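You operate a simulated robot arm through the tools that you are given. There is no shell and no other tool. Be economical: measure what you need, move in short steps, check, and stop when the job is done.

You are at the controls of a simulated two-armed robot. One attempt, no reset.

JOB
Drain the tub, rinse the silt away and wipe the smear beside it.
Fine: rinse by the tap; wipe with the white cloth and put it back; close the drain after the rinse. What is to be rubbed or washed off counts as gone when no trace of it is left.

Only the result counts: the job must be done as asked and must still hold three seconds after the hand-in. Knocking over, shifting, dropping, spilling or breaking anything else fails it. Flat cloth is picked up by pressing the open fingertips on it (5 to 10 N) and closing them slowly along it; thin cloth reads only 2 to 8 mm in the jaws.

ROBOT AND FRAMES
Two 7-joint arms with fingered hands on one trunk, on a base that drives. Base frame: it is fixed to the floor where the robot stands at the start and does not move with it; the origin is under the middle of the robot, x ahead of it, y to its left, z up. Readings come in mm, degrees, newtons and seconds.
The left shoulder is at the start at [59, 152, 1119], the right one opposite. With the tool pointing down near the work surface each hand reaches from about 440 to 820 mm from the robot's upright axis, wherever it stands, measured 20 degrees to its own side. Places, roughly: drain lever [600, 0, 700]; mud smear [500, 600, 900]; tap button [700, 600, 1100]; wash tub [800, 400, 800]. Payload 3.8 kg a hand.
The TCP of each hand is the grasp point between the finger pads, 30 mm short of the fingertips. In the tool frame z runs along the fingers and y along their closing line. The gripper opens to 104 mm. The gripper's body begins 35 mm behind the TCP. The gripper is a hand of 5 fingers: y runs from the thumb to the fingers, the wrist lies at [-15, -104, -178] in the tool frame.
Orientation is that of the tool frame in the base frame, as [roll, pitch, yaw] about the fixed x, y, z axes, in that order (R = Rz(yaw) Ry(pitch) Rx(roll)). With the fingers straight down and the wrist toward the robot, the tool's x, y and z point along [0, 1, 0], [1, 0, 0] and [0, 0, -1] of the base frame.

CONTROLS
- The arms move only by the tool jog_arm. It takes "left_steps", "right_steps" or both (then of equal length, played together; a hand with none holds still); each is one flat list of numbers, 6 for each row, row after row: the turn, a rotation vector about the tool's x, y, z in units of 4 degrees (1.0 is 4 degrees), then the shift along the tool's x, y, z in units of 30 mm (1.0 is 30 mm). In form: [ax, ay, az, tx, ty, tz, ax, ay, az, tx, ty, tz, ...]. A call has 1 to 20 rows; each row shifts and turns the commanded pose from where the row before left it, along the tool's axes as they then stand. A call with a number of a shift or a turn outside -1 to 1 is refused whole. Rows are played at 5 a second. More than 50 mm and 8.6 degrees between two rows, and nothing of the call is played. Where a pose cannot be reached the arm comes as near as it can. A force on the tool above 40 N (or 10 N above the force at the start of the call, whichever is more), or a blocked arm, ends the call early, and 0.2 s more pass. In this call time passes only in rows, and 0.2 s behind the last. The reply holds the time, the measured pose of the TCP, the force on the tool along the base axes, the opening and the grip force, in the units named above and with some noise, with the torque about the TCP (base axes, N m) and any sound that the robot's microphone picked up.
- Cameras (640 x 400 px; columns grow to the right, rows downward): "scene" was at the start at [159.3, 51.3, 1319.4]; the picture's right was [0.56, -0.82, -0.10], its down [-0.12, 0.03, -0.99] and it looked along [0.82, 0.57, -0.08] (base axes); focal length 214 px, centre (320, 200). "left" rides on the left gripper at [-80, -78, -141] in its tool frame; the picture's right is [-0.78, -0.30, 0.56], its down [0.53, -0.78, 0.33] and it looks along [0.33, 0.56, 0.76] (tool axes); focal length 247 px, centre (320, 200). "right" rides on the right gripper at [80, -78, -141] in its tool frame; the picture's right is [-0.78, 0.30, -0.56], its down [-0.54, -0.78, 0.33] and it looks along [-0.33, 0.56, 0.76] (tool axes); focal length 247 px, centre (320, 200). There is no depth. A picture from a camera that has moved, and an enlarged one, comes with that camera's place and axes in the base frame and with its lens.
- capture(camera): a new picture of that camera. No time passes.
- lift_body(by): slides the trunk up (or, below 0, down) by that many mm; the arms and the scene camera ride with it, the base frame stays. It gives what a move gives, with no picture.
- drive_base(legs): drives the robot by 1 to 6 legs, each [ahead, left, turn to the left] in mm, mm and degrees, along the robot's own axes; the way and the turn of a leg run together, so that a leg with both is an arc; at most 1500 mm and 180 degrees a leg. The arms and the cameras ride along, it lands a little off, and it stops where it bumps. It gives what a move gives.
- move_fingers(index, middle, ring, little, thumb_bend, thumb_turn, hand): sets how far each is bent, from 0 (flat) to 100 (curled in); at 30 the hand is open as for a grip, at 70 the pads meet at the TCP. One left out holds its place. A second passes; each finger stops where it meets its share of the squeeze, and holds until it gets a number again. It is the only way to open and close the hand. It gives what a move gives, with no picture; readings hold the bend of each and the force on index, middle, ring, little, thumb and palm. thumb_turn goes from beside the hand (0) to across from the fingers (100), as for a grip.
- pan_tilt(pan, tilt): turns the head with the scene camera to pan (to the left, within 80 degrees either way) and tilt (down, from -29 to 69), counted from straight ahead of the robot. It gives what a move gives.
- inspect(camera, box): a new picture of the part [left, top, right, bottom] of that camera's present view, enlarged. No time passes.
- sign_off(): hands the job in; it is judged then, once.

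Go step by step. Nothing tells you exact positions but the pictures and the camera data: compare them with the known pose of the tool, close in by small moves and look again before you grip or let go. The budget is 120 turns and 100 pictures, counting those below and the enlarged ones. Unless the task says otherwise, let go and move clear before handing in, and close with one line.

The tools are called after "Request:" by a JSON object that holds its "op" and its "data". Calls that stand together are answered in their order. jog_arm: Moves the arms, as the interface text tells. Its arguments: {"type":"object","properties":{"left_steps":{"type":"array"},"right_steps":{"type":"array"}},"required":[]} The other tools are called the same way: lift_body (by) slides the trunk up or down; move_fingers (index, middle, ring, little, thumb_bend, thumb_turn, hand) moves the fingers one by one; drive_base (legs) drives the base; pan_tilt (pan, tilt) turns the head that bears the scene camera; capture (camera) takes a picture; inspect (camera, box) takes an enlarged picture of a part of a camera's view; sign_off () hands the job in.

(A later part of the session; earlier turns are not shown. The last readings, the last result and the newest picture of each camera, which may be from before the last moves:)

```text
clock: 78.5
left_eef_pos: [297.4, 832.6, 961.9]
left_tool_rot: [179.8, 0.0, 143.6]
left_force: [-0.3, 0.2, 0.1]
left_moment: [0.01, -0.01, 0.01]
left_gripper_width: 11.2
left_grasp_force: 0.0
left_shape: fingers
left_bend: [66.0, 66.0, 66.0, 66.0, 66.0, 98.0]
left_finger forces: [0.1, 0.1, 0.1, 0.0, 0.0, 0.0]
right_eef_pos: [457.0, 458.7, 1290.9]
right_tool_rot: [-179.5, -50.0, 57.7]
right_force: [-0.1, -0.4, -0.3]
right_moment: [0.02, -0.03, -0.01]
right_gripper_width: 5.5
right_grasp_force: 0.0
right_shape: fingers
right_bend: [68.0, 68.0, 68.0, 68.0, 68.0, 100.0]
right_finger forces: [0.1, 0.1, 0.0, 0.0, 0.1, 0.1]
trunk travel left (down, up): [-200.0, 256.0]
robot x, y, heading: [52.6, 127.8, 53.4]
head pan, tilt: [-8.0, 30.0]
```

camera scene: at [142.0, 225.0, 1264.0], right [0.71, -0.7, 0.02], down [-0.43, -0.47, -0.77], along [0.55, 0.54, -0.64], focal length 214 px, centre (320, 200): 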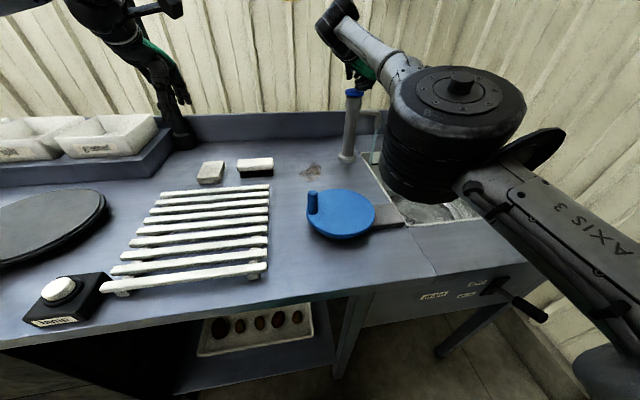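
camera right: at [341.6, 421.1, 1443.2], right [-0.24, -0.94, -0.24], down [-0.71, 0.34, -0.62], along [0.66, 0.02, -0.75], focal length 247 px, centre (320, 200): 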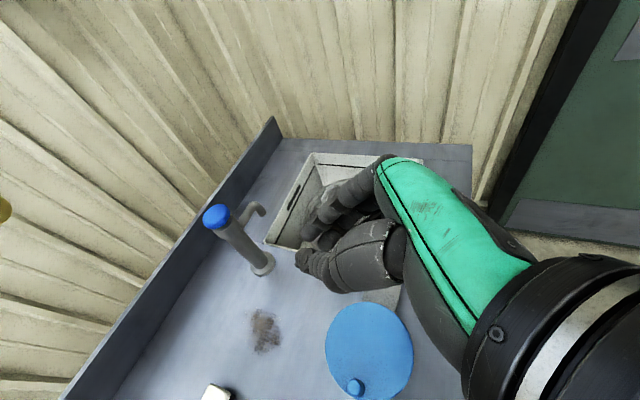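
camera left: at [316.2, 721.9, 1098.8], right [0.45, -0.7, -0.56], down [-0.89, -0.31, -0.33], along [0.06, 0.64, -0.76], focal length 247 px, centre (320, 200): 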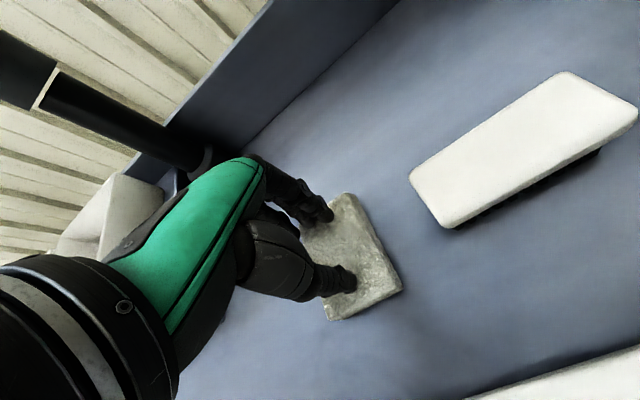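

Contact was lost because the curling tips rise and the thumb never touched. The pad is a thick, folded 62 × 92 mm block, so I'll grip it across its 62 mm width: lift, open, turn the hand 90° and tilt it slightly.

Request:
{"op": "jog_arm", "data": {"left_steps": [0, 0, 0, 0, 0, -1, 0, 0, 0, 0, 0, -1]}}

Request:
{"op": "move_fingers", "data": {"hand": "left", "index": 32, "middle": 32, "ring": 32, "little": 32, "thumb_bend": 32}}

Request:
{"op": "jog_arm", "data": {"left_steps": [0, 0, -1, 0, 0, 0, 0, 0, -1, 0, 0, 0, 0, 0, -1, 0, 0, 0, 0, 0, -1, 0, 0, 0, 0, 0, -1, 0, 0, 0, 0, 0, -1, 0, 0, 0, 0, 0, -1, 0, 0, 0, 0, 0, -1, 0, 0, 0, 0, 0, -1, 0, 0, 0, 0, 0, -1, 0, 0, 0, 0, -0.25, -1, 0, 0, 0, 0, -0.25, -1, 0, 0, 0, 0, -0.25, -1, 0, 0, 0, 0, -0.25, -1, 0, 0, 0, 0, -0.25, -1, 0, 0, 0, 0, -0.25, -1, 0, 0, 0, 0, -0.7, -1, 0, 0, 0, 0, -0.7, -1, 0, 0, 0, 0, -0.7, -1, 0, 0, 0, 0, -0.7, -1, 0, 0, 0]}}

Request:
{"op": "capture", "data": {"camera": "left"}}

Request:
{"op": "inspect", "data": {"camera": "scene", "box": [120, 90, 280, 190]}}

```text
clock: 79.1
left_eef_pos: [297.7, 833.1, 1023.4]
left_tool_rot: [180.0, 0.0, 143.5]
left_force: [0.1, 0.0, -0.1]
left_moment: [0.02, 0.04, 0.05]
left_gripper_width: 11.0
left_grasp_force: 0.0
left_shape: fingers
left_bend: [66.0, 66.0, 66.0, 66.0, 66.0, 98.0]
left_finger forces: [0.1, 0.0, 0.1, 0.0, 0.0, 0.1]
right_eef_pos: [458.1, 457.7, 1291.0]
right_tool_rot: [-179.5, -49.9, 57.7]
right_force: [-0.1, 0.3, -0.1]
right_moment: [0.0, 0.02, 0.0]
right_gripper_width: 5.8
right_grasp_force: 0.0
right_shape: fingers
right_bend: [68.0, 68.0, 68.0, 68.0, 68.0, 100.0]
right_finger forces: [0.0, 0.0, 0.0, 0.0, 0.0, 0.1]
trunk travel left (down, up): [-200.0, 256.0]
robot x, y, heading: [54.0, 126.6, 53.7]
head pan, tilt: [-8.0, 30.0]
```

```text
clock: 80.1
left_eef_pos: [297.7, 833.3, 1023.0]
left_tool_rot: [179.9, 0.0, 143.5]
left_force: [0.0, -0.2, 0.1]
left_moment: [-0.06, -0.01, -0.01]
left_gripper_width: 97.7
left_grasp_force: 0.0
left_shape: fingers
left_bend: [32.0, 32.0, 32.0, 32.0, 32.0, 98.0]
left_finger forces: [0.0, 0.1, 0.0, 0.0, 0.1, 0.0]
right_eef_pos: [457.0, 458.3, 1291.0]
right_tool_rot: [-179.4, -49.9, 57.6]
right_force: [-0.2, 0.2, 0.7]
right_moment: [-0.02, -0.01, 0.0]
right_gripper_width: 5.8
right_grasp_force: 0.2
right_shape: fingers
right_bend: [68.0, 68.0, 68.0, 68.0, 68.0, 100.0]
right_finger forces: [0.0, 0.0, 0.1, 0.1, 0.0, 0.0]
trunk travel left (down, up): [-200.0, 256.0]
robot x, y, heading: [51.9, 130.7, 53.3]
head pan, tilt: [-8.0, 30.0]
```

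```text
clock: 84.3
left_eef_pos: [243.8, 810.3, 1018.5]
left_tool_rot: [-175.6, 16.4, -135.6]
left_force: [0.3, -0.2, 0.5]
left_moment: [-0.01, 0.02, 0.01]
left_gripper_width: 98.1
left_grasp_force: 0.1
left_shape: fingers
left_bend: [32.0, 32.0, 32.0, 32.0, 32.0, 98.0]
left_finger forces: [0.0, 0.1, 0.0, 0.0, 0.0, 0.1]
left hand out of reach, approached as far as the arm can: row 5, 6, 7, 8, 9, 10, 11, 12, 13, 14, 15, 16
right_eef_pos: [458.2, 457.6, 1291.2]
right_tool_rot: [-179.5, -50.0, 57.6]
right_force: [-0.3, 0.0, 0.6]
right_moment: [0.0, 0.01, -0.04]
right_gripper_width: 5.7
right_grasp_force: 0.1
right_shape: fingers
right_bend: [68.0, 68.0, 68.0, 68.0, 68.0, 100.0]
right_finger forces: [0.0, 0.0, 0.0, 0.0, 0.0, 0.0]
trunk travel left (down, up): [-200.0, 256.0]
robot x, y, heading: [55.0, 127.9, 53.5]
head pan, tilt: [-8.0, 30.0]
```

```text
53 pictures are left
camera left: at [315.6, 786.9, 1180.8], right [0.88, 0.39, -0.29], down [0.25, -0.88, -0.41], along [-0.41, 0.29, -0.86], focal length 247 px, centre (320, 200)
```

left: 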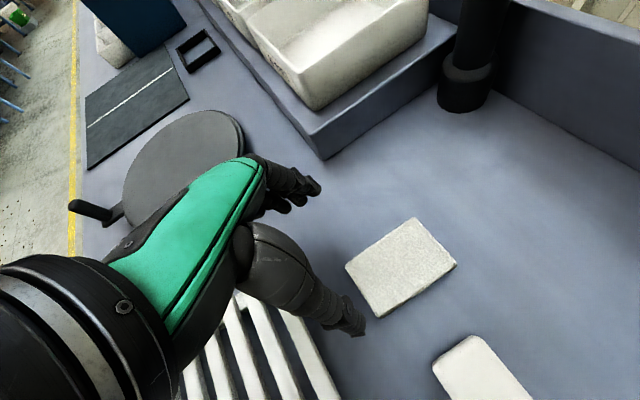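

```text
4.00 times, centred on (200, 140) of scene
camera zoom: at [163.4, 252.9, 1263.7], right [0.71, -0.7, 0.02], down [-0.43, -0.47, -0.77], along [0.55, 0.54, -0.64], focal length 858 px, centre (800, 440)
```

zoom: 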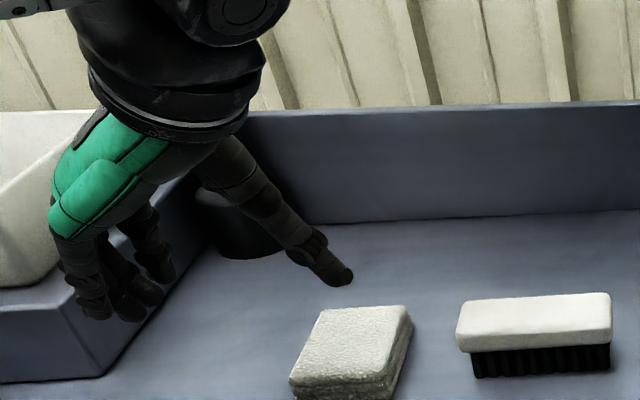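

The orientation matches the cloth's short side well; I'm only short on reach. I'll drive 30 mm nearer.

Request:
{"op": "drive_base", "data": {"legs": [[35, 0, 0]]}}

Request:
{"op": "capture", "data": {"camera": "left"}}

```text
clock: 85.1
left_eef_pos: [261.1, 834.9, 1020.8]
left_tool_rot: [-175.6, 16.6, -135.6]
left_force: [-0.5, -0.1, -0.3]
left_moment: [0.01, -0.04, 0.01]
left_gripper_width: 97.8
left_grasp_force: 0.0
left_shape: fingers
left_bend: [32.0, 32.0, 32.0, 32.0, 32.0, 98.0]
left_finger forces: [0.0, 0.0, 0.1, 0.1, 0.0, 0.0]
right_eef_pos: [474.0, 483.0, 1294.1]
right_tool_rot: [-179.2, -50.3, 57.5]
right_force: [-0.8, 0.3, -0.2]
right_moment: [0.04, 0.0, 0.0]
right_gripper_width: 5.6
right_grasp_force: 0.2
right_shape: fingers
right_bend: [68.0, 68.0, 68.0, 68.0, 68.0, 100.0]
right_finger forces: [0.0, 0.0, 0.0, 0.0, 0.0, 0.1]
trunk travel left (down, up): [-200.0, 256.0]
robot x, y, heading: [73.6, 151.1, 53.5]
head pan, tilt: [-8.0, 30.0]
```

```text
51 pictures are left
camera left: at [333.3, 811.0, 1184.4], right [0.88, 0.39, -0.29], down [0.25, -0.88, -0.41], along [-0.41, 0.29, -0.86], focal length 247 px, centre (320, 200)
```

left: 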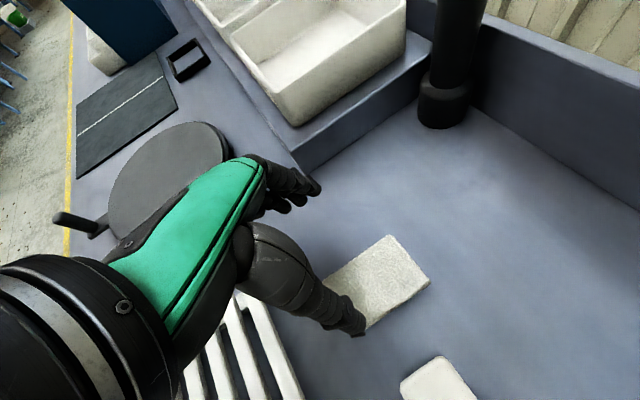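

I'll shift about 39 mm to centre over the cloth and then look again before lowering.

Request:
{"op": "jog_arm", "data": {"left_steps": [0, 0, 0, -0.43, -0.455, 0.163, 0, 0, 0, -0.43, -0.455, 0.163, 0, 0, 0, -0.1, 0.02, 0.9]}}

Request:
{"op": "capture", "data": {"camera": "left"}}

Request:
{"op": "inspect", "data": {"camera": "scene", "box": [110, 90, 270, 190]}}

```text
clock: 85.9
left_eef_pos: [271.2, 834.6, 991.5]
left_tool_rot: [-175.5, 16.3, -135.6]
left_force: [0.5, -0.3, 0.4]
left_moment: [-0.02, 0.0, 0.01]
left_gripper_width: 98.0
left_grasp_force: 0.1
left_shape: fingers
left_bend: [32.0, 32.0, 32.0, 32.0, 32.0, 98.0]
left_finger forces: [0.0, 0.1, 0.0, 0.0, 0.0, 0.0]
left hand out of reach, approached as far as the arm can: row 1, 2, 3
right_eef_pos: [479.2, 487.5, 1289.3]
right_tool_rot: [-179.4, -49.8, 57.7]
right_force: [-0.2, -0.5, -0.1]
right_moment: [0.0, -0.01, 0.06]
right_gripper_width: 5.8
right_grasp_force: 0.0
right_shape: fingers
right_bend: [68.0, 68.0, 68.0, 68.0, 68.0, 100.0]
right_finger forces: [0.0, 0.0, 0.1, 0.0, 0.0, 0.0]
trunk travel left (down, up): [-200.0, 256.0]
robot x, y, heading: [70.5, 154.3, 53.5]
head pan, tilt: [-8.0, 30.0]
```

```text
50 pictures are left
camera left: at [342.7, 811.5, 1152.8], right [0.88, 0.38, -0.29], down [0.25, -0.88, -0.41], along [-0.41, 0.29, -0.86], focal length 247 px, centre (320, 200)
```

left: 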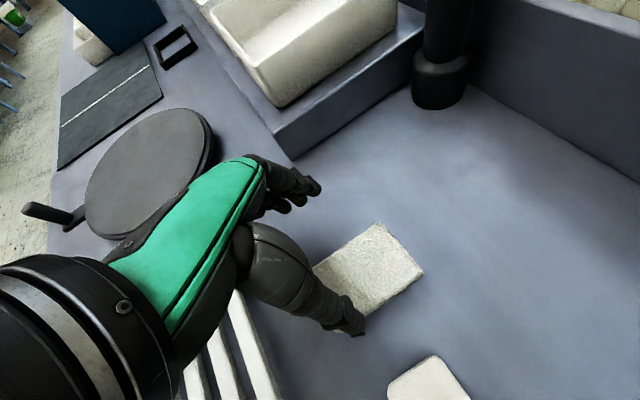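

```text
4.00 times, centred on (190, 140) of scene
camera zoom: at [184.5, 282.1, 1263.3], right [0.71, -0.7, 0.02], down [-0.43, -0.47, -0.77], along [0.55, 0.54, -0.64], focal length 858 px, centre (840, 440)
```

zoom: 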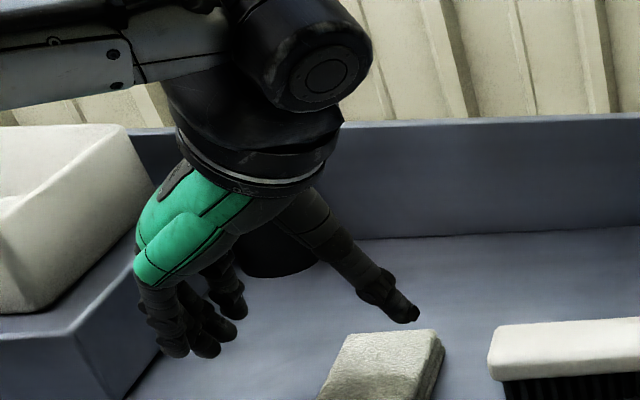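

The limit is in the wrist rather than distance, so I'll shift the base right to carry the hand over the cloth.

Request:
{"op": "drive_base", "data": {"legs": [[4, -36, 0]]}}

Request:
{"op": "capture", "data": {"camera": "left"}}

Request:
{"op": "inspect", "data": {"camera": "scene", "box": [110, 100, 270, 200]}}

```text
clock: 86.8
left_eef_pos: [297.1, 818.7, 991.9]
left_tool_rot: [-175.3, 16.5, -135.4]
left_force: [0.3, 1.0, 0.0]
left_moment: [-0.01, -0.05, -0.03]
left_gripper_width: 98.0
left_grasp_force: 0.1
left_shape: fingers
left_bend: [32.0, 32.0, 32.0, 32.0, 32.0, 98.0]
left_finger forces: [0.0, 0.0, 0.1, 0.0, 0.0, 0.1]
right_eef_pos: [503.5, 470.4, 1292.6]
right_tool_rot: [180.0, -49.9, 58.4]
right_force: [0.0, 0.2, -0.9]
right_moment: [-0.02, -0.01, -0.03]
right_gripper_width: 5.6
right_grasp_force: 0.1
right_shape: fingers
right_bend: [68.0, 68.0, 68.0, 68.0, 68.0, 100.0]
right_finger forces: [0.0, 0.0, 0.1, 0.1, 0.0, 0.0]
trunk travel left (down, up): [-200.0, 256.0]
robot x, y, heading: [104.0, 139.8, 53.7]
head pan, tilt: [-8.0, 30.0]
```

```text
48 pictures are left
camera left: at [368.5, 794.6, 1154.0], right [0.88, 0.39, -0.29], down [0.25, -0.88, -0.41], along [-0.41, 0.29, -0.87], focal length 247 px, centre (320, 200)
```

left: 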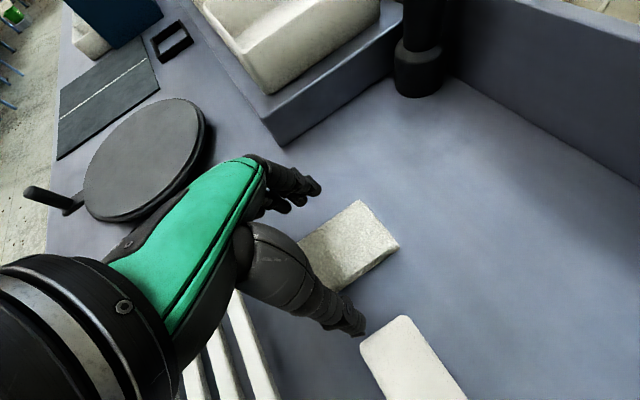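

```text
4.00 times, centred on (190, 150) of scene
camera zoom: at [210.8, 264.6, 1263.8], right [0.72, -0.7, 0.03], down [-0.43, -0.47, -0.77], along [0.55, 0.54, -0.64], focal length 858 px, centre (840, 400)
```

zoom: 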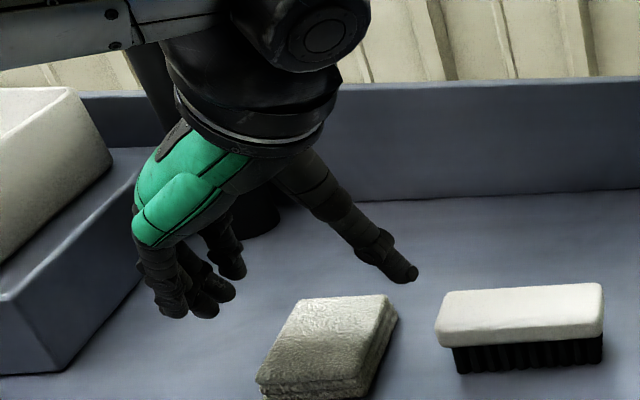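

The tool axis now passes through the cloth's centre. I'll descend along it in small rows, with a slight sideways correction.

Request:
{"op": "jog_arm", "data": {"left_steps": [0, 0, 0, 0, 0.06, 0.3, 0, 0, 0, 0, 0.06, 0.3, 0, 0, 0, 0, 0.06, 0.3, 0, 0, 0, 0, 0.06, 0.3, 0, 0, 0, 0, 0, 0.3, 0, 0, 0, 0, 0, 0.1]}}

Request:
{"op": "capture", "data": {"camera": "left"}}

Request:
{"op": "inspect", "data": {"camera": "scene", "box": [110, 100, 270, 200]}}

```text
clock: 88.2
left_eef_pos: [294.5, 822.8, 947.5]
left_tool_rot: [-175.5, 16.5, -135.5]
left_force: [0.3, 0.3, -0.1]
left_moment: [-0.02, -0.01, 0.0]
left_gripper_width: 97.6
left_grasp_force: 0.1
left_shape: fingers
left_bend: [32.0, 32.0, 32.0, 32.0, 32.0, 98.0]
left_finger forces: [0.1, 0.1, 0.1, 0.0, 0.0, 0.0]
left hand out of reach, approached as far as the arm can: row 2, 4, 5
right_eef_pos: [506.2, 468.1, 1291.5]
right_tool_rot: [-179.4, -50.0, 57.7]
right_force: [-0.1, -0.7, -0.1]
right_moment: [0.01, 0.0, 0.01]
right_gripper_width: 5.8
right_grasp_force: 0.1
right_shape: fingers
right_bend: [68.0, 68.0, 68.0, 68.0, 68.0, 100.0]
right_finger forces: [0.0, 0.1, 0.0, 0.0, 0.0, 0.0]
trunk travel left (down, up): [-200.0, 256.0]
robot x, y, heading: [106.7, 136.9, 53.3]
head pan, tilt: [-8.0, 30.0]
```

```text
46 pictures are left
camera left: at [365.3, 800.6, 1109.0], right [0.88, 0.38, -0.29], down [0.25, -0.88, -0.41], along [-0.41, 0.29, -0.87], focal length 247 px, centre (320, 200)
```

left: 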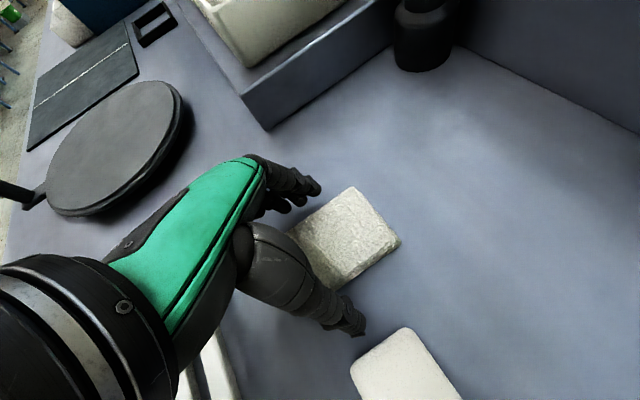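

```text
4.00 times, centred on (190, 150) of scene
camera zoom: at [214.4, 262.6, 1263.7], right [0.72, -0.7, 0.02], down [-0.43, -0.47, -0.77], along [0.55, 0.54, -0.64], focal length 858 px, centre (840, 400)
```

zoom: 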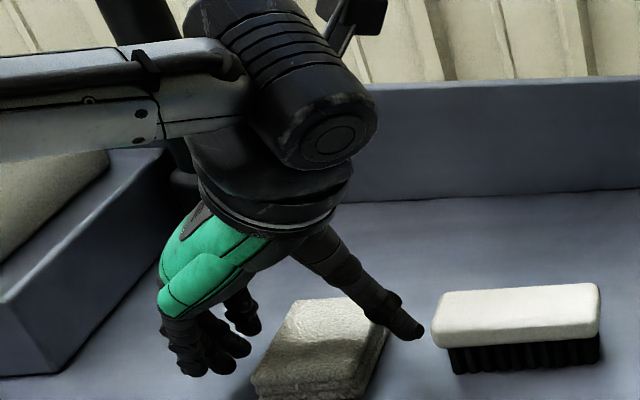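

The hand is centred across the cloth but about 20 mm short lengthwise, and the thumb is near the brush. I'll narrow the fingers a little first, then nudge forward.

Request:
{"op": "move_fingers", "data": {"hand": "left", "index": 38, "middle": 38, "ring": 38, "little": 38, "thumb_bend": 38}}

Request:
{"op": "jog_arm", "data": {"left_steps": [0, 0, 0, -0.25, -0.02, 0.05, 0, 0, 0, -0.25, -0.02, 0.05, 0, 0, 0, 0, 0, 0.1]}}

Request:
{"op": "capture", "data": {"camera": "left"}}

```text
clock: 89.2
left_eef_pos: [294.1, 824.7, 946.5]
left_tool_rot: [-175.4, 16.6, -135.6]
left_force: [-0.8, -0.6, 0.5]
left_moment: [0.0, 0.02, 0.0]
left_gripper_width: 83.7
left_grasp_force: 0.1
left_shape: fingers
left_bend: [38.0, 38.0, 38.0, 38.0, 38.0, 98.0]
left_finger forces: [0.1, 0.0, 0.0, 0.0, 0.0, 0.0]
right_eef_pos: [507.8, 468.9, 1290.8]
right_tool_rot: [-179.5, -49.9, 57.9]
right_force: [-0.1, 0.4, -0.2]
right_moment: [-0.02, 0.03, 0.0]
right_gripper_width: 5.8
right_grasp_force: 0.0
right_shape: fingers
right_bend: [68.0, 68.0, 68.0, 68.0, 68.0, 100.0]
right_finger forces: [0.0, 0.0, 0.1, 0.0, 0.1, 0.1]
trunk travel left (down, up): [-200.0, 256.0]
robot x, y, heading: [103.2, 139.9, 53.7]
head pan, tilt: [-8.0, 30.0]
```

```text
clock: 90.0
left_eef_pos: [292.7, 826.6, 946.4]
left_tool_rot: [-175.3, 16.5, -135.5]
left_force: [0.3, -1.0, 0.2]
left_moment: [0.02, -0.01, -0.01]
left_gripper_width: 83.7
left_grasp_force: 0.1
left_shape: fingers
left_bend: [38.0, 38.0, 38.0, 38.0, 38.0, 98.0]
left_finger forces: [0.1, 0.0, 0.1, 0.1, 0.0, 0.0]
left hand out of reach, approached as far as the arm can: row 1, 2
right_eef_pos: [507.6, 468.3, 1291.8]
right_tool_rot: [-179.6, -50.0, 58.0]
right_force: [0.1, -0.5, -0.2]
right_moment: [0.0, 0.01, 0.02]
right_gripper_width: 5.7
right_grasp_force: 0.2
right_shape: fingers
right_bend: [68.0, 68.0, 68.0, 68.0, 68.0, 100.0]
right_finger forces: [0.1, 0.1, 0.0, 0.0, 0.0, 0.0]
trunk travel left (down, up): [-200.0, 256.0]
robot x, y, heading: [105.9, 137.2, 53.6]
head pan, tilt: [-8.0, 30.0]
```

```text
44 pictures are left
camera left: at [364.2, 802.9, 1108.4], right [0.88, 0.38, -0.29], down [0.25, -0.88, -0.41], along [-0.41, 0.29, -0.87], focal length 247 px, centre (320, 200)
```

left: 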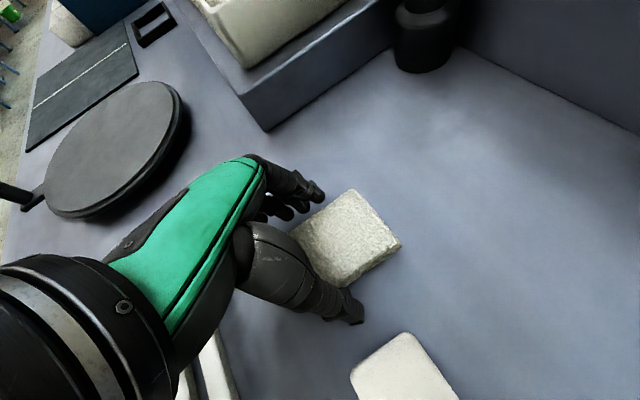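

The left arm is at its forward limit. Lowering the trunk also leans the shoulders forward, so I'll lift the hand a bit and lower the trunk by 40 mm to gain reach.

Request:
{"op": "jog_arm", "data": {"left_steps": [0, 0, 0, 0, 0, -0.8, 0, 0, 0, 0, 0, -0.8]}}

Request:
{"op": "lift_body", "data": {"by": -40}}

Request:
{"op": "jog_arm", "data": {"left_steps": [0, 0, 0, -0.3, 0, 0, 0, 0, 0, -0.3, 0, 0]}}

Request:
{"op": "capture", "data": {"camera": "left"}}

```text
clock: 90.6
left_eef_pos: [282.0, 818.3, 990.5]
left_tool_rot: [-175.3, 16.5, -135.5]
left_force: [-0.3, 0.6, -1.2]
left_moment: [0.01, -0.01, 0.01]
left_gripper_width: 83.6
left_grasp_force: 0.1
left_shape: fingers
left_bend: [38.0, 38.0, 38.0, 38.0, 38.0, 98.0]
left_finger forces: [0.0, 0.0, 0.0, 0.1, 0.0, 0.0]
right_eef_pos: [506.1, 468.4, 1291.3]
right_tool_rot: [-179.5, -50.1, 57.8]
right_force: [0.0, -0.2, 0.0]
right_moment: [0.02, -0.03, 0.02]
right_gripper_width: 5.8
right_grasp_force: 0.1
right_shape: fingers
right_bend: [68.0, 68.0, 68.0, 68.0, 68.0, 100.0]
right_finger forces: [0.0, 0.0, 0.0, 0.0, 0.1, 0.1]
trunk travel left (down, up): [-200.0, 256.0]
robot x, y, heading: [106.2, 133.0, 53.8]
head pan, tilt: [-8.0, 30.0]
```

```text
clock: 91.4
left_eef_pos: [281.3, 819.1, 952.9]
left_tool_rot: [-175.4, 16.6, -135.6]
left_force: [0.3, 0.6, 0.8]
left_moment: [-0.02, 0.03, 0.01]
left_gripper_width: 83.4
left_grasp_force: 0.0
left_shape: fingers
left_bend: [38.0, 38.0, 38.0, 38.0, 38.0, 98.0]
left_finger forces: [0.0, 0.0, 0.0, 0.0, 0.1, 0.0]
right_eef_pos: [507.4, 467.9, 1251.7]
right_tool_rot: [-179.6, -50.1, 57.9]
right_force: [-1.1, 0.4, 0.7]
right_moment: [-0.02, -0.02, -0.04]
right_gripper_width: 5.5
right_grasp_force: 0.1
right_shape: fingers
right_bend: [68.0, 68.0, 68.0, 68.0, 68.0, 100.0]
right_finger forces: [0.0, 0.0, 0.1, 0.0, 0.1, 0.1]
trunk travel left (down, up): [-160.0, 296.0]
robot x, y, heading: [105.3, 135.3, 53.6]
head pan, tilt: [-8.0, 30.0]
```

```text
clock: 92.0
left_eef_pos: [294.5, 833.1, 957.0]
left_tool_rot: [-175.4, 16.4, -135.6]
left_force: [-0.5, 0.1, 0.4]
left_moment: [0.03, -0.01, -0.04]
left_gripper_width: 83.3
left_grasp_force: 0.0
left_shape: fingers
left_bend: [38.0, 38.0, 38.0, 38.0, 38.0, 98.0]
left_finger forces: [0.0, 0.0, 0.0, 0.1, 0.0, 0.1]
right_eef_pos: [507.7, 468.3, 1251.5]
right_tool_rot: [-179.6, -49.9, 58.0]
right_force: [0.3, 0.5, 0.0]
right_moment: [0.0, 0.01, -0.04]
right_gripper_width: 5.8
right_grasp_force: 0.1
right_shape: fingers
right_bend: [68.0, 68.0, 68.0, 68.0, 68.0, 100.0]
right_finger forces: [0.1, 0.0, 0.0, 0.0, 0.0, 0.0]
trunk travel left (down, up): [-160.0, 296.0]
robot x, y, heading: [107.1, 138.1, 53.8]
head pan, tilt: [-8.0, 30.0]
```

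```text
43 pictures are left
camera left: at [365.7, 809.3, 1119.6], right [0.88, 0.39, -0.29], down [0.25, -0.88, -0.41], along [-0.41, 0.29, -0.86], focal length 247 px, centre (320, 200)
```

left: 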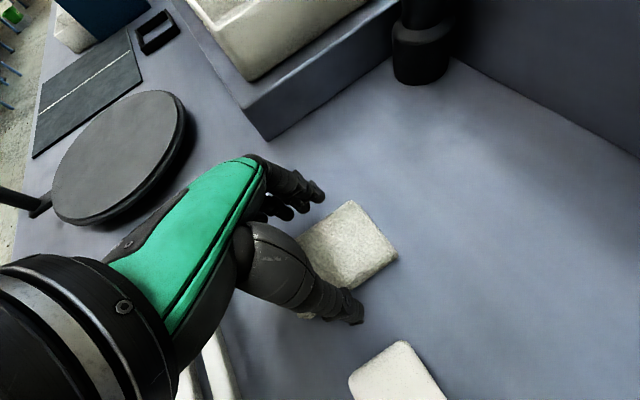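

Reach has been gained. I'll lower the last 17 mm with a small correction so the fingertips straddle the cloth.

Request:
{"op": "jog_arm", "data": {"left_steps": [0, 0, 0, -0.07, -0.05, 0.3, 0, 0, 0, -0.07, -0.05, 0.2, 0, 0, 0, 0, 0, 0.12]}}

Request:
{"op": "capture", "data": {"camera": "left"}}

Request:
{"op": "inspect", "data": {"camera": "scene", "box": [110, 80, 270, 180]}}

```text
clock: 92.8
left_eef_pos: [304.1, 835.9, 940.8]
left_tool_rot: [-175.5, 16.5, -135.5]
left_force: [-0.5, -0.5, 0.0]
left_moment: [0.02, -0.02, 0.01]
left_gripper_width: 83.3
left_grasp_force: 0.0
left_shape: fingers
left_bend: [38.0, 38.0, 38.0, 38.0, 38.0, 98.0]
left_finger forces: [0.1, 0.1, 0.0, 0.0, 0.0, 0.1]
right_eef_pos: [507.6, 468.5, 1252.1]
right_tool_rot: [-179.5, -50.0, 58.0]
right_force: [0.1, 0.9, -0.3]
right_moment: [-0.04, -0.01, -0.01]
right_gripper_width: 5.5
right_grasp_force: 0.0
right_shape: fingers
right_bend: [68.0, 68.0, 68.0, 68.0, 68.0, 100.0]
right_finger forces: [0.0, 0.0, 0.0, 0.0, 0.1, 0.1]
trunk travel left (down, up): [-160.0, 296.0]
robot x, y, heading: [105.3, 134.2, 53.7]
head pan, tilt: [-8.0, 30.0]
```

```text
42 pictures are left
camera left: at [375.9, 812.3, 1103.3], right [0.88, 0.39, -0.29], down [0.25, -0.88, -0.41], along [-0.41, 0.29, -0.86], focal length 247 px, centre (320, 200)
```

left: 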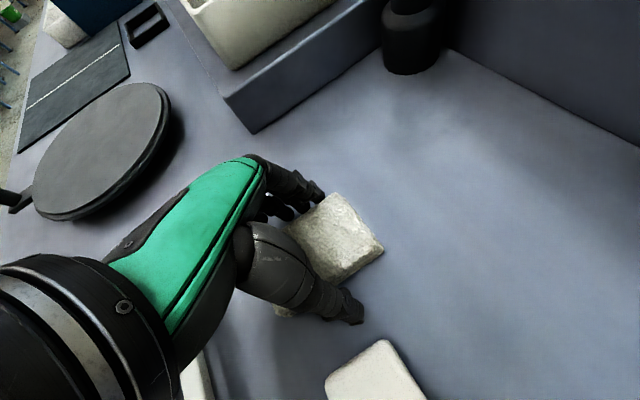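

```text
4.00 times, centred on (190, 130) of scene
camera zoom: at [228.4, 281.8, 1211.9], right [0.72, -0.7, 0.03], down [-0.46, -0.51, -0.73], along [0.53, 0.51, -0.68], focal length 858 px, centre (840, 480)
```

zoom: 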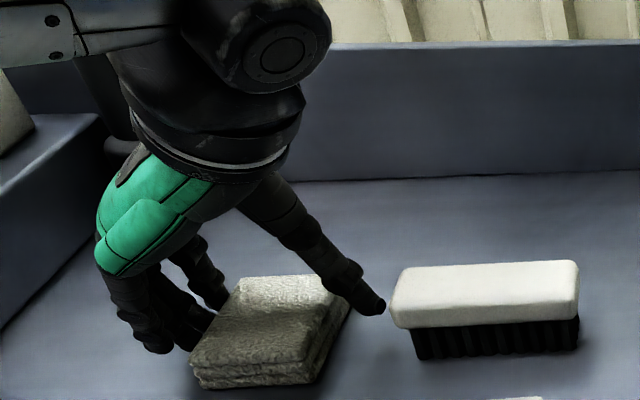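

The hand is straddling the cloth. I'll go down 8 mm more and close.

Request:
{"op": "jog_arm", "data": {"left_steps": [0, 0, 0, 0, 0.05, 0.14, 0, 0, 0, 0, 0.05, 0.14]}}

Request:
{"op": "move_fingers", "data": {"hand": "left", "index": 50, "middle": 50, "ring": 50, "little": 50, "thumb_bend": 50}}

Request:
{"op": "inspect", "data": {"camera": "scene", "box": [110, 80, 270, 180]}}

```text
clock: 93.4
left_eef_pos: [305.3, 835.9, 939.7]
left_tool_rot: [-175.8, 17.0, -135.6]
left_force: [-1.8, -3.9, 27.9]
left_moment: [0.55, 1.35, 0.28]
left_gripper_width: 83.5
left_grasp_force: 14.1
left_shape: fingers
left_bend: [38.0, 37.0, 36.0, 38.0, 38.0, 98.0]
left_finger forces: [0.1, 7.1, 20.5, 0.0, 0.0, 0.0]
right_eef_pos: [506.4, 463.3, 1253.7]
right_tool_rot: [-179.4, -50.3, 57.8]
right_force: [-0.3, 0.0, 0.3]
right_moment: [-0.02, -0.01, -0.02]
right_gripper_width: 5.8
right_grasp_force: 0.0
right_shape: fingers
right_bend: [68.0, 68.0, 68.0, 68.0, 68.0, 100.0]
right_finger forces: [0.0, 0.0, 0.0, 0.0, 0.0, 0.1]
trunk travel left (down, up): [-160.0, 296.0]
robot x, y, heading: [105.0, 135.4, 53.7]
head pan, tilt: [-8.0, 30.0]
```

```text
clock: 94.3
left_eef_pos: [302.1, 842.3, 941.4]
left_tool_rot: [-176.1, 17.4, -135.3]
left_force: [-7.3, -2.7, 22.0]
left_moment: [0.15, 1.31, 0.18]
left_gripper_width: 61.3
left_grasp_force: 15.4
left_shape: fingers
left_bend: [47.0, 49.0, 45.0, 50.0, 47.0, 97.0]
left_finger forces: [2.2, 1.3, 23.1, 0.1, 3.3, 0.0]
right_eef_pos: [505.8, 468.1, 1250.9]
right_tool_rot: [-179.6, -50.0, 58.1]
right_force: [0.8, 0.3, 0.3]
right_moment: [0.01, 0.02, 0.0]
right_gripper_width: 6.2
right_grasp_force: 0.1
right_shape: fingers
right_bend: [68.0, 68.0, 68.0, 68.0, 68.0, 100.0]
right_finger forces: [0.1, 0.0, 0.0, 0.0, 0.0, 0.0]
trunk travel left (down, up): [-160.0, 296.0]
robot x, y, heading: [106.0, 139.3, 53.6]
head pan, tilt: [-8.0, 30.0]
stopped (left hand): the force on the tool passed its limit at 40 N (the readings are from after the stop); the commanded pose is now the measured one
```

```text
4.00 times, centred on (190, 130) of scene
camera zoom: at [227.1, 280.5, 1211.7], right [0.72, -0.7, 0.03], down [-0.46, -0.51, -0.73], along [0.52, 0.51, -0.68], focal length 858 px, centre (840, 480)
```

zoom: 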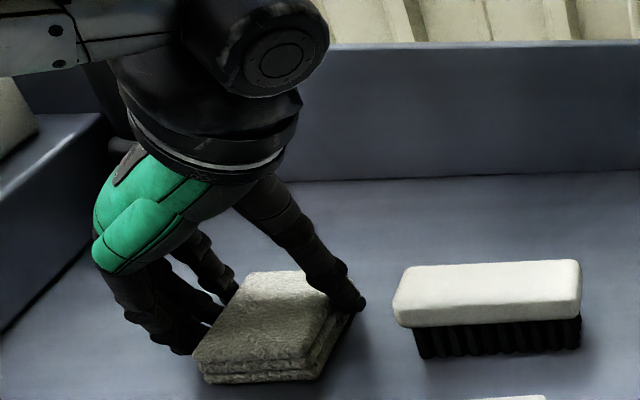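

Ring and middle tips bear on the counter while index and thumb touch the cloth at 61 mm. I'll rise 5 mm and tighten.

Request:
{"op": "jog_arm", "data": {"left_steps": [0, 0, 0, 0, 0, -0.1, 0, 0, 0, 0, 0, -0.08]}}

Request:
{"op": "move_fingers", "data": {"hand": "left", "index": 54, "middle": 54, "ring": 54, "little": 54, "thumb_bend": 54}}

Request:
{"op": "inspect", "data": {"camera": "scene", "box": [110, 80, 270, 180]}}

```text
clock: 94.9
left_eef_pos: [301.0, 839.4, 941.4]
left_tool_rot: [-175.9, 17.0, -135.6]
left_force: [-2.4, 2.5, 10.9]
left_moment: [0.26, 0.56, -0.12]
left_gripper_width: 61.0
left_grasp_force: 8.4
left_shape: fingers
left_bend: [47.0, 49.0, 45.0, 50.0, 47.0, 97.0]
left_finger forces: [2.2, 1.0, 10.5, 0.1, 3.3, 0.1]
right_eef_pos: [506.1, 467.1, 1252.2]
right_tool_rot: [-179.6, -50.1, 57.9]
right_force: [0.5, 0.1, 1.0]
right_moment: [0.02, 0.01, -0.01]
right_gripper_width: 5.6
right_grasp_force: 0.0
right_shape: fingers
right_bend: [68.0, 68.0, 68.0, 68.0, 68.0, 100.0]
right_finger forces: [0.0, 0.0, 0.0, 0.1, 0.0, 0.1]
trunk travel left (down, up): [-160.0, 296.0]
robot x, y, heading: [103.5, 136.3, 53.7]
head pan, tilt: [-8.0, 30.0]
```

```text
clock: 95.9
left_eef_pos: [302.0, 839.8, 941.6]
left_tool_rot: [-175.9, 16.9, -135.5]
left_force: [-2.6, 2.2, 5.7]
left_moment: [0.1, 0.35, -0.07]
left_gripper_width: 60.2
left_grasp_force: 10.3
left_shape: fingers
left_bend: [48.0, 51.0, 51.0, 54.0, 47.0, 97.0]
left_finger forces: [4.1, 2.9, 6.4, 0.1, 7.0, 0.0]
right_eef_pos: [506.7, 467.9, 1251.2]
right_tool_rot: [-179.5, -50.1, 58.0]
right_force: [-0.6, -0.1, 0.1]
right_moment: [0.0, 0.01, -0.03]
right_gripper_width: 5.9
right_grasp_force: 0.1
right_shape: fingers
right_bend: [68.0, 68.0, 68.0, 68.0, 68.0, 100.0]
right_finger forces: [0.1, 0.0, 0.1, 0.0, 0.0, 0.1]
trunk travel left (down, up): [-160.0, 296.0]
robot x, y, heading: [105.1, 141.1, 53.7]
head pan, tilt: [-8.0, 30.0]
```

```text
4.00 times, centred on (190, 130) of scene
camera zoom: at [227.7, 281.4, 1212.0], right [0.72, -0.7, 0.03], down [-0.46, -0.51, -0.73], along [0.53, 0.51, -0.68], focal length 858 px, centre (840, 480)
```

zoom: 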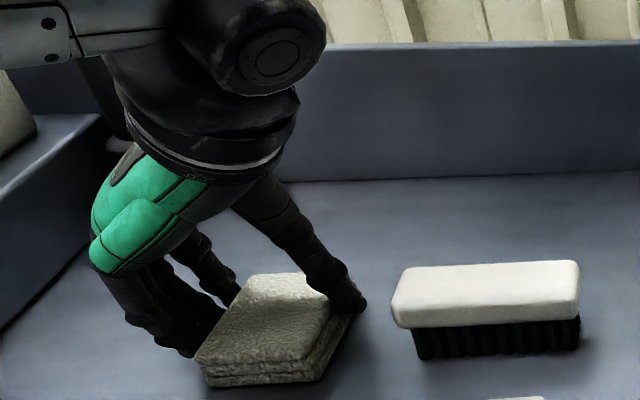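

The grip is building (thumb 7 N against index and middle). I'll tighten more and test-lift.

Request:
{"op": "move_fingers", "data": {"hand": "left", "index": 60, "middle": 60, "ring": 60, "little": 54, "thumb_bend": 60}}

Request:
{"op": "jog_arm", "data": {"left_steps": [0, 0, 0, 0, 0, -0.3, 0, 0, 0, 0, 0, -0.4, 0, 0, 0, 0, 0, -0.6]}}

Request:
{"op": "capture", "data": {"camera": "left"}}

Request:
{"op": "inspect", "data": {"camera": "scene", "box": [110, 80, 270, 180]}}

```text
clock: 96.9
left_eef_pos: [301.6, 842.0, 940.3]
left_tool_rot: [-175.9, 17.0, -135.5]
left_force: [-1.4, 0.2, 1.3]
left_moment: [0.02, 0.16, 0.02]
left_gripper_width: 59.7
left_grasp_force: 14.6
left_shape: fingers
left_bend: [51.0, 55.0, 56.0, 54.0, 46.0, 96.0]
left_finger forces: [6.3, 5.1, 4.7, 0.1, 13.8, 0.0]
right_eef_pos: [506.7, 468.0, 1251.2]
right_tool_rot: [-179.5, -50.0, 58.0]
right_force: [-0.8, -0.6, 0.8]
right_moment: [-0.01, -0.02, 0.01]
right_gripper_width: 5.4
right_grasp_force: 0.1
right_shape: fingers
right_bend: [68.0, 68.0, 68.0, 68.0, 68.0, 100.0]
right_finger forces: [0.1, 0.1, 0.0, 0.1, 0.0, 0.1]
trunk travel left (down, up): [-160.0, 296.0]
robot x, y, heading: [102.7, 138.0, 53.4]
head pan, tilt: [-8.0, 30.0]
```

```text
clock: 97.7
left_eef_pos: [292.9, 834.6, 977.7]
left_tool_rot: [-176.0, 16.9, -135.5]
left_force: [-1.1, 0.2, -0.2]
left_moment: [-0.02, -0.01, 0.02]
left_gripper_width: 59.9
left_grasp_force: 13.7
left_shape: fingers
left_bend: [51.0, 55.0, 56.0, 54.0, 46.0, 96.0]
left_finger forces: [6.4, 4.7, 2.6, 0.0, 13.9, 0.1]
right_eef_pos: [507.4, 468.5, 1253.3]
right_tool_rot: [-179.4, -50.1, 57.8]
right_force: [-0.5, -0.4, 0.0]
right_moment: [-0.02, -0.01, -0.01]
right_gripper_width: 5.2
right_grasp_force: 0.1
right_shape: fingers
right_bend: [68.0, 68.0, 68.0, 68.0, 68.0, 100.0]
right_finger forces: [0.1, 0.1, 0.0, 0.0, 0.0, 0.1]
trunk travel left (down, up): [-160.0, 296.0]
robot x, y, heading: [105.6, 136.8, 53.7]
head pan, tilt: [-8.0, 30.0]
```

```text
38 pictures are left
camera left: at [364.1, 809.4, 1140.0], right [0.88, 0.39, -0.28], down [0.25, -0.87, -0.42], along [-0.41, 0.3, -0.86], focal length 247 px, centre (320, 200)
```

left: 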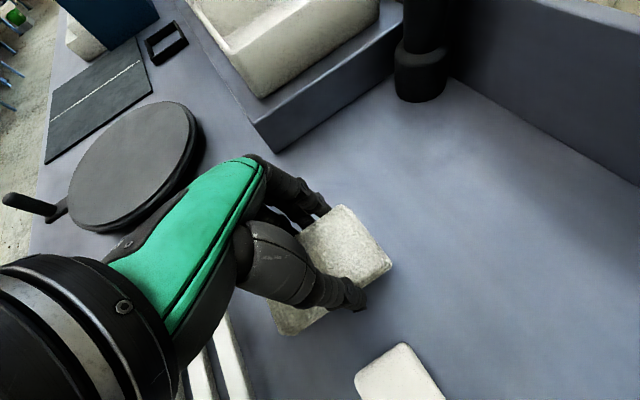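

```text
4.00 times, centred on (190, 130) of scene
camera zoom: at [228.0, 281.6, 1212.0], right [0.72, -0.7, 0.03], down [-0.46, -0.51, -0.73], along [0.52, 0.51, -0.68], focal length 858 px, centre (840, 480)
```

zoom: 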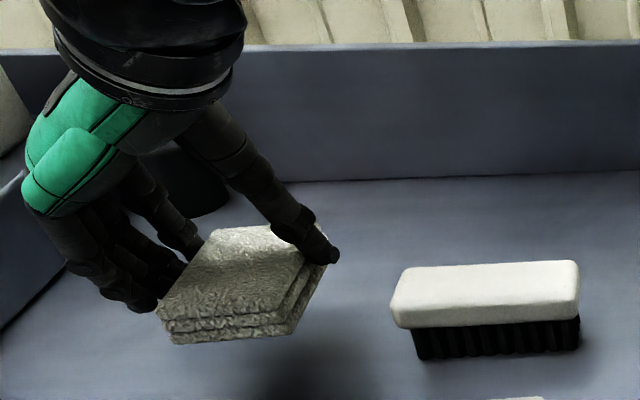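

The cloth is held flat and level, and I'll put it back at TCP [302, 842, 941]. I'll raise it clear of the brush and drive right so the arm keeps this posture over the smear at about [525, 642].

Request:
{"op": "jog_arm", "data": {"left_steps": [0, 0, 0, 0, 0, -0.8, 0, 0, 0, 0, 0, -0.8, 0, 0, 0, 0, 0, -0.8]}}

Request:
{"op": "drive_base", "data": {"legs": [[0, -230, 0]]}}

Request:
{"op": "capture", "data": {"camera": "left"}}

Request:
{"op": "capture", "data": {"camera": "scene"}}

```text
clock: 98.5
left_eef_pos: [272.9, 824.5, 1047.3]
left_tool_rot: [-176.0, 16.9, -135.5]
left_force: [0.2, -0.4, -0.7]
left_moment: [0.01, 0.03, 0.0]
left_gripper_width: 59.6
left_grasp_force: 14.0
left_shape: fingers
left_bend: [51.0, 55.0, 56.0, 54.0, 46.0, 96.0]
left_finger forces: [6.4, 4.8, 2.6, 0.1, 13.9, 0.0]
right_eef_pos: [507.3, 467.4, 1251.5]
right_tool_rot: [-179.5, -50.0, 57.9]
right_force: [0.5, -0.1, 0.0]
right_moment: [0.01, -0.02, 0.02]
right_gripper_width: 5.3
right_grasp_force: 0.1
right_shape: fingers
right_bend: [68.0, 68.0, 68.0, 68.0, 68.0, 100.0]
right_finger forces: [0.0, 0.0, 0.0, 0.1, 0.1, 0.1]
trunk travel left (down, up): [-160.0, 296.0]
robot x, y, heading: [105.1, 138.2, 53.6]
head pan, tilt: [-8.0, 30.0]
```

```text
clock: 100.2
left_eef_pos: [463.0, 685.4, 1047.2]
left_tool_rot: [-175.8, 17.0, -135.6]
left_force: [1.2, 0.3, -0.3]
left_moment: [-0.01, 0.02, 0.02]
left_gripper_width: 59.4
left_grasp_force: 13.7
left_shape: fingers
left_bend: [51.0, 55.0, 56.0, 54.0, 46.0, 96.0]
left_finger forces: [6.4, 4.7, 2.6, 0.0, 13.9, 0.0]
right_eef_pos: [696.4, 328.7, 1250.9]
right_tool_rot: [-179.6, -50.0, 57.8]
right_force: [-0.6, 0.0, 0.0]
right_moment: [-0.01, -0.01, -0.02]
right_gripper_width: 5.6
right_grasp_force: 0.1
right_shape: fingers
right_bend: [68.0, 68.0, 68.0, 68.0, 68.0, 100.0]
right_finger forces: [0.0, 0.1, 0.0, 0.0, 0.0, 0.0]
trunk travel left (down, up): [-160.0, 296.0]
robot x, y, heading: [293.4, -2.9, 53.4]
head pan, tilt: [-8.0, 30.0]
```

```text
36 pictures are left
camera left: at [534.9, 660.3, 1208.4], right [0.88, 0.39, -0.28], down [0.25, -0.87, -0.42], along [-0.41, 0.3, -0.86], focal length 247 px, centre (320, 200)
```

left: 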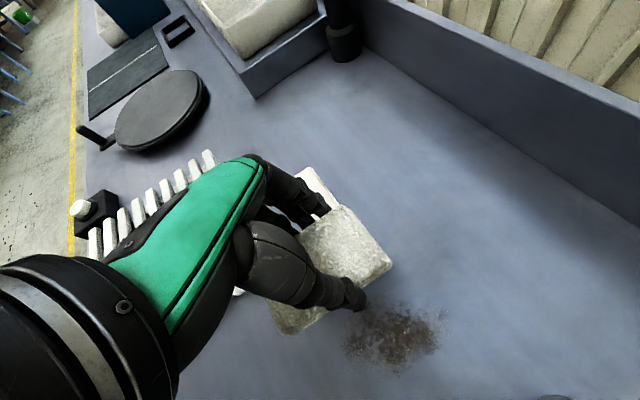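

```text
35 pictures are left
camera scene: at [416.4, 143.0, 1211.9], right [0.71, -0.7, 0.03], down [-0.46, -0.5, -0.73], along [0.53, 0.51, -0.68], focal length 214 px, centre (320, 200)
```

scene: 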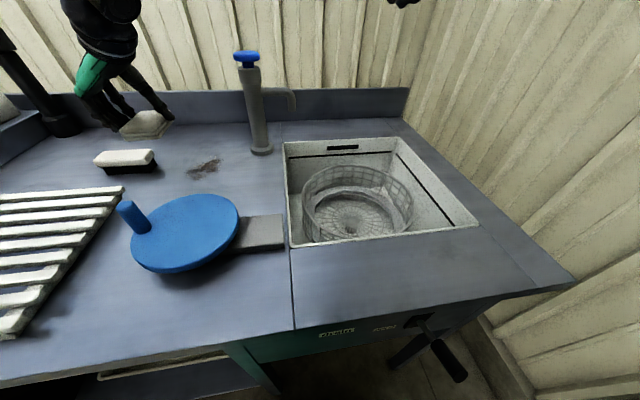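

From here I can see the smear spans about u 15–70, v 784–888. I'll shift the cloth right over it with the arm and take a close look into the tub too.

Request:
{"op": "jog_arm", "data": {"left_steps": [0, 0, 0, -0.23, -0.8, 0.13, 0, 0, 0, -0.23, -0.8, 0.13, 0, 0, 0, -0.23, -0.8, 0.13]}}

Request:
{"op": "inspect", "data": {"camera": "scene", "box": [270, 130, 430, 250]}}

```text
clock: 101.0
left_eef_pos: [492.9, 665.7, 1048.8]
left_tool_rot: [-176.0, 17.0, -135.5]
left_force: [-0.8, -0.5, -1.2]
left_moment: [0.06, 0.02, -0.02]
left_gripper_width: 59.8
left_grasp_force: 13.1
left_shape: fingers
left_bend: [51.0, 55.0, 57.0, 54.0, 46.0, 96.0]
left_finger forces: [6.3, 4.6, 2.5, 0.0, 13.7, 0.0]
left hand out of reach, approached as far as the arm can: row 2, 3
right_eef_pos: [694.7, 328.3, 1252.2]
right_tool_rot: [-179.6, -50.1, 58.0]
right_force: [0.3, 0.7, 0.3]
right_moment: [0.0, 0.04, 0.0]
right_gripper_width: 5.7
right_grasp_force: 0.1
right_shape: fingers
right_bend: [68.0, 68.0, 68.0, 68.0, 68.0, 100.0]
right_finger forces: [0.0, 0.1, 0.1, 0.0, 0.0, 0.0]
trunk travel left (down, up): [-160.0, 296.0]
robot x, y, heading: [293.2, -2.0, 53.2]
head pan, tilt: [-8.0, 30.0]
```

```text
3.33 times, centred on (350, 190) of scene
camera zoom: at [416.1, 142.4, 1212.1], right [0.72, -0.7, 0.03], down [-0.46, -0.5, -0.73], along [0.53, 0.51, -0.68], focal length 715 px, centre (220, 233)
```

zoom: 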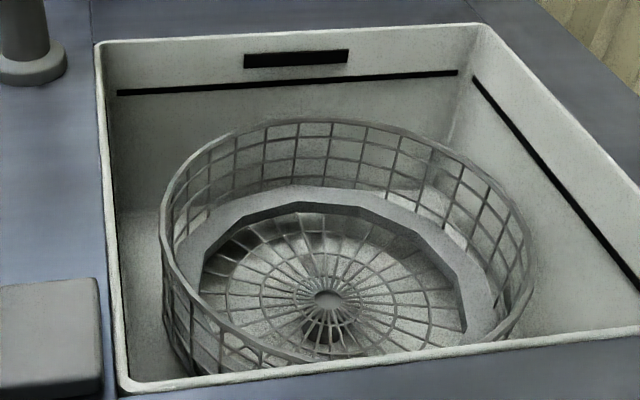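

The tub floor looks clean, with no brown left. To gain reach for the last 40 mm I'll lower the trunk another 50 mm.

Request:
{"op": "lift_body", "data": {"by": -50}}

Request:
{"op": "jog_arm", "data": {"left_steps": [0, 0, 0, -0.1, -0.6, 0.1, 0, 0, 0, -0.1, -0.6, 0.1, 0, 0, 0, 0, 0, 0.4]}}

Request:
{"op": "capture", "data": {"camera": "left"}}

Request:
{"op": "capture", "data": {"camera": "scene"}}

```text
clock: 101.9
left_eef_pos: [495.6, 666.8, 998.9]
left_tool_rot: [-175.9, 17.1, -135.6]
left_force: [-0.5, 0.3, 0.3]
left_moment: [0.0, -0.03, -0.01]
left_gripper_width: 59.4
left_grasp_force: 13.3
left_shape: fingers
left_bend: [51.0, 55.0, 57.0, 54.0, 46.0, 96.0]
left_finger forces: [6.4, 4.5, 2.6, 0.1, 13.5, 0.1]
right_eef_pos: [694.1, 327.5, 1202.2]
right_tool_rot: [-179.7, -50.1, 58.0]
right_force: [0.3, -0.6, 0.5]
right_moment: [-0.02, 0.0, -0.03]
right_gripper_width: 5.6
right_grasp_force: 0.1
right_shape: fingers
right_bend: [68.0, 68.0, 68.0, 68.0, 68.0, 100.0]
right_finger forces: [0.0, 0.0, 0.0, 0.0, 0.0, 0.0]
trunk travel left (down, up): [-110.0, 346.0]
robot x, y, heading: [295.2, -5.5, 53.6]
head pan, tilt: [-8.0, 30.0]
```

```text
clock: 102.7
left_eef_pos: [517.5, 644.9, 981.1]
left_tool_rot: [-175.9, 16.9, -135.5]
left_force: [-0.5, 0.5, -0.7]
left_moment: [-0.01, -0.02, 0.0]
left_gripper_width: 59.5
left_grasp_force: 13.6
left_shape: fingers
left_bend: [51.0, 55.0, 57.0, 54.0, 46.0, 96.0]
left_finger forces: [6.3, 4.5, 2.4, 0.1, 13.5, 0.0]
left hand out of reach, approached as far as the arm can: row 2
right_eef_pos: [696.5, 330.2, 1201.2]
right_tool_rot: [-179.5, -50.0, 57.8]
right_force: [0.2, 0.3, -0.4]
right_moment: [0.01, 0.05, 0.0]
right_gripper_width: 5.8
right_grasp_force: 0.0
right_shape: fingers
right_bend: [68.0, 68.0, 68.0, 68.0, 68.0, 100.0]
right_finger forces: [0.0, 0.1, 0.0, 0.0, 0.0, 0.1]
trunk travel left (down, up): [-110.0, 346.0]
robot x, y, heading: [289.7, -1.7, 53.5]
head pan, tilt: [-8.0, 30.0]
```

```text
33 pictures are left
camera left: at [588.4, 619.6, 1142.9], right [0.88, 0.39, -0.28], down [0.25, -0.87, -0.42], along [-0.41, 0.3, -0.86], focal length 247 px, centre (320, 200)
```

left: 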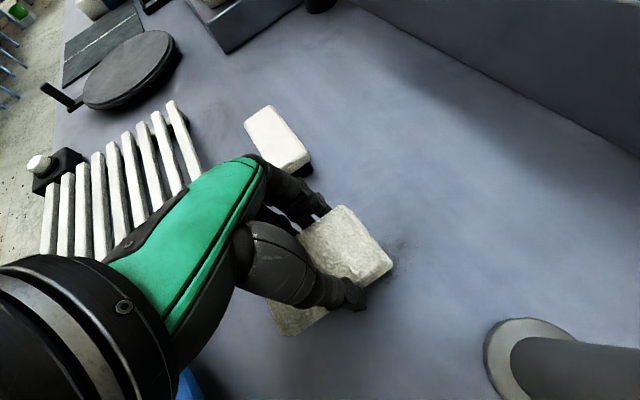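

```text
32 pictures are left
camera scene: at [436.5, 170.3, 1141.6], right [0.72, -0.7, 0.04], down [-0.5, -0.55, -0.67], along [0.49, 0.46, -0.74], focal length 214 px, centre (320, 200)
```

scene: 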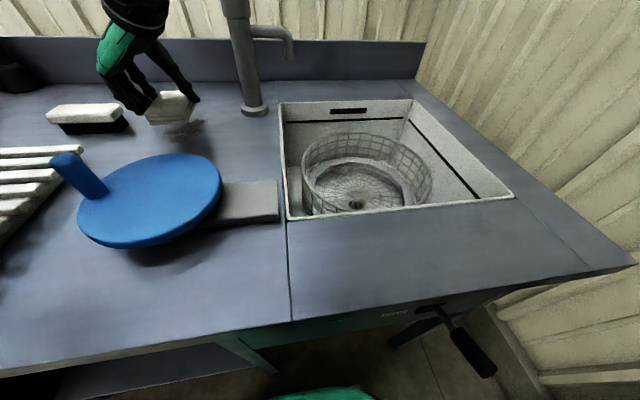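

The cloth is over the smear. I'll lower it onto the surface to a light press.

Request:
{"op": "jog_arm", "data": {"left_steps": [0, 0, 0, 0, 0, 0.6, 0, 0, 0, 0, 0, 0.5, 0, 0, 0, 0, 0, 0.2, 0, 0, 0, 0, 0, 0.12]}}

```text
clock: 103.7
left_eef_pos: [522.3, 653.1, 942.2]
left_tool_rot: [-175.9, 16.9, -135.6]
left_force: [-0.4, -0.3, 0.4]
left_moment: [0.01, -0.01, 0.0]
left_gripper_width: 59.2
left_grasp_force: 14.4
left_shape: fingers
left_bend: [51.0, 55.0, 57.0, 54.0, 46.0, 96.0]
left_finger forces: [6.2, 4.4, 3.1, 0.1, 13.5, 0.0]
left hand out of reach, approached as far as the arm can: row 2
right_eef_pos: [694.5, 330.5, 1201.5]
right_tool_rot: [-179.5, -50.0, 57.8]
right_force: [-0.5, 0.1, 0.2]
right_moment: [0.01, -0.03, 0.0]
right_gripper_width: 5.8
right_grasp_force: 0.0
right_shape: fingers
right_bend: [68.0, 68.0, 68.0, 68.0, 68.0, 100.0]
right_finger forces: [0.0, 0.1, 0.1, 0.0, 0.0, 0.0]
trunk travel left (down, up): [-110.0, 346.0]
robot x, y, heading: [294.2, -2.4, 53.4]
head pan, tilt: [-8.0, 30.0]
```

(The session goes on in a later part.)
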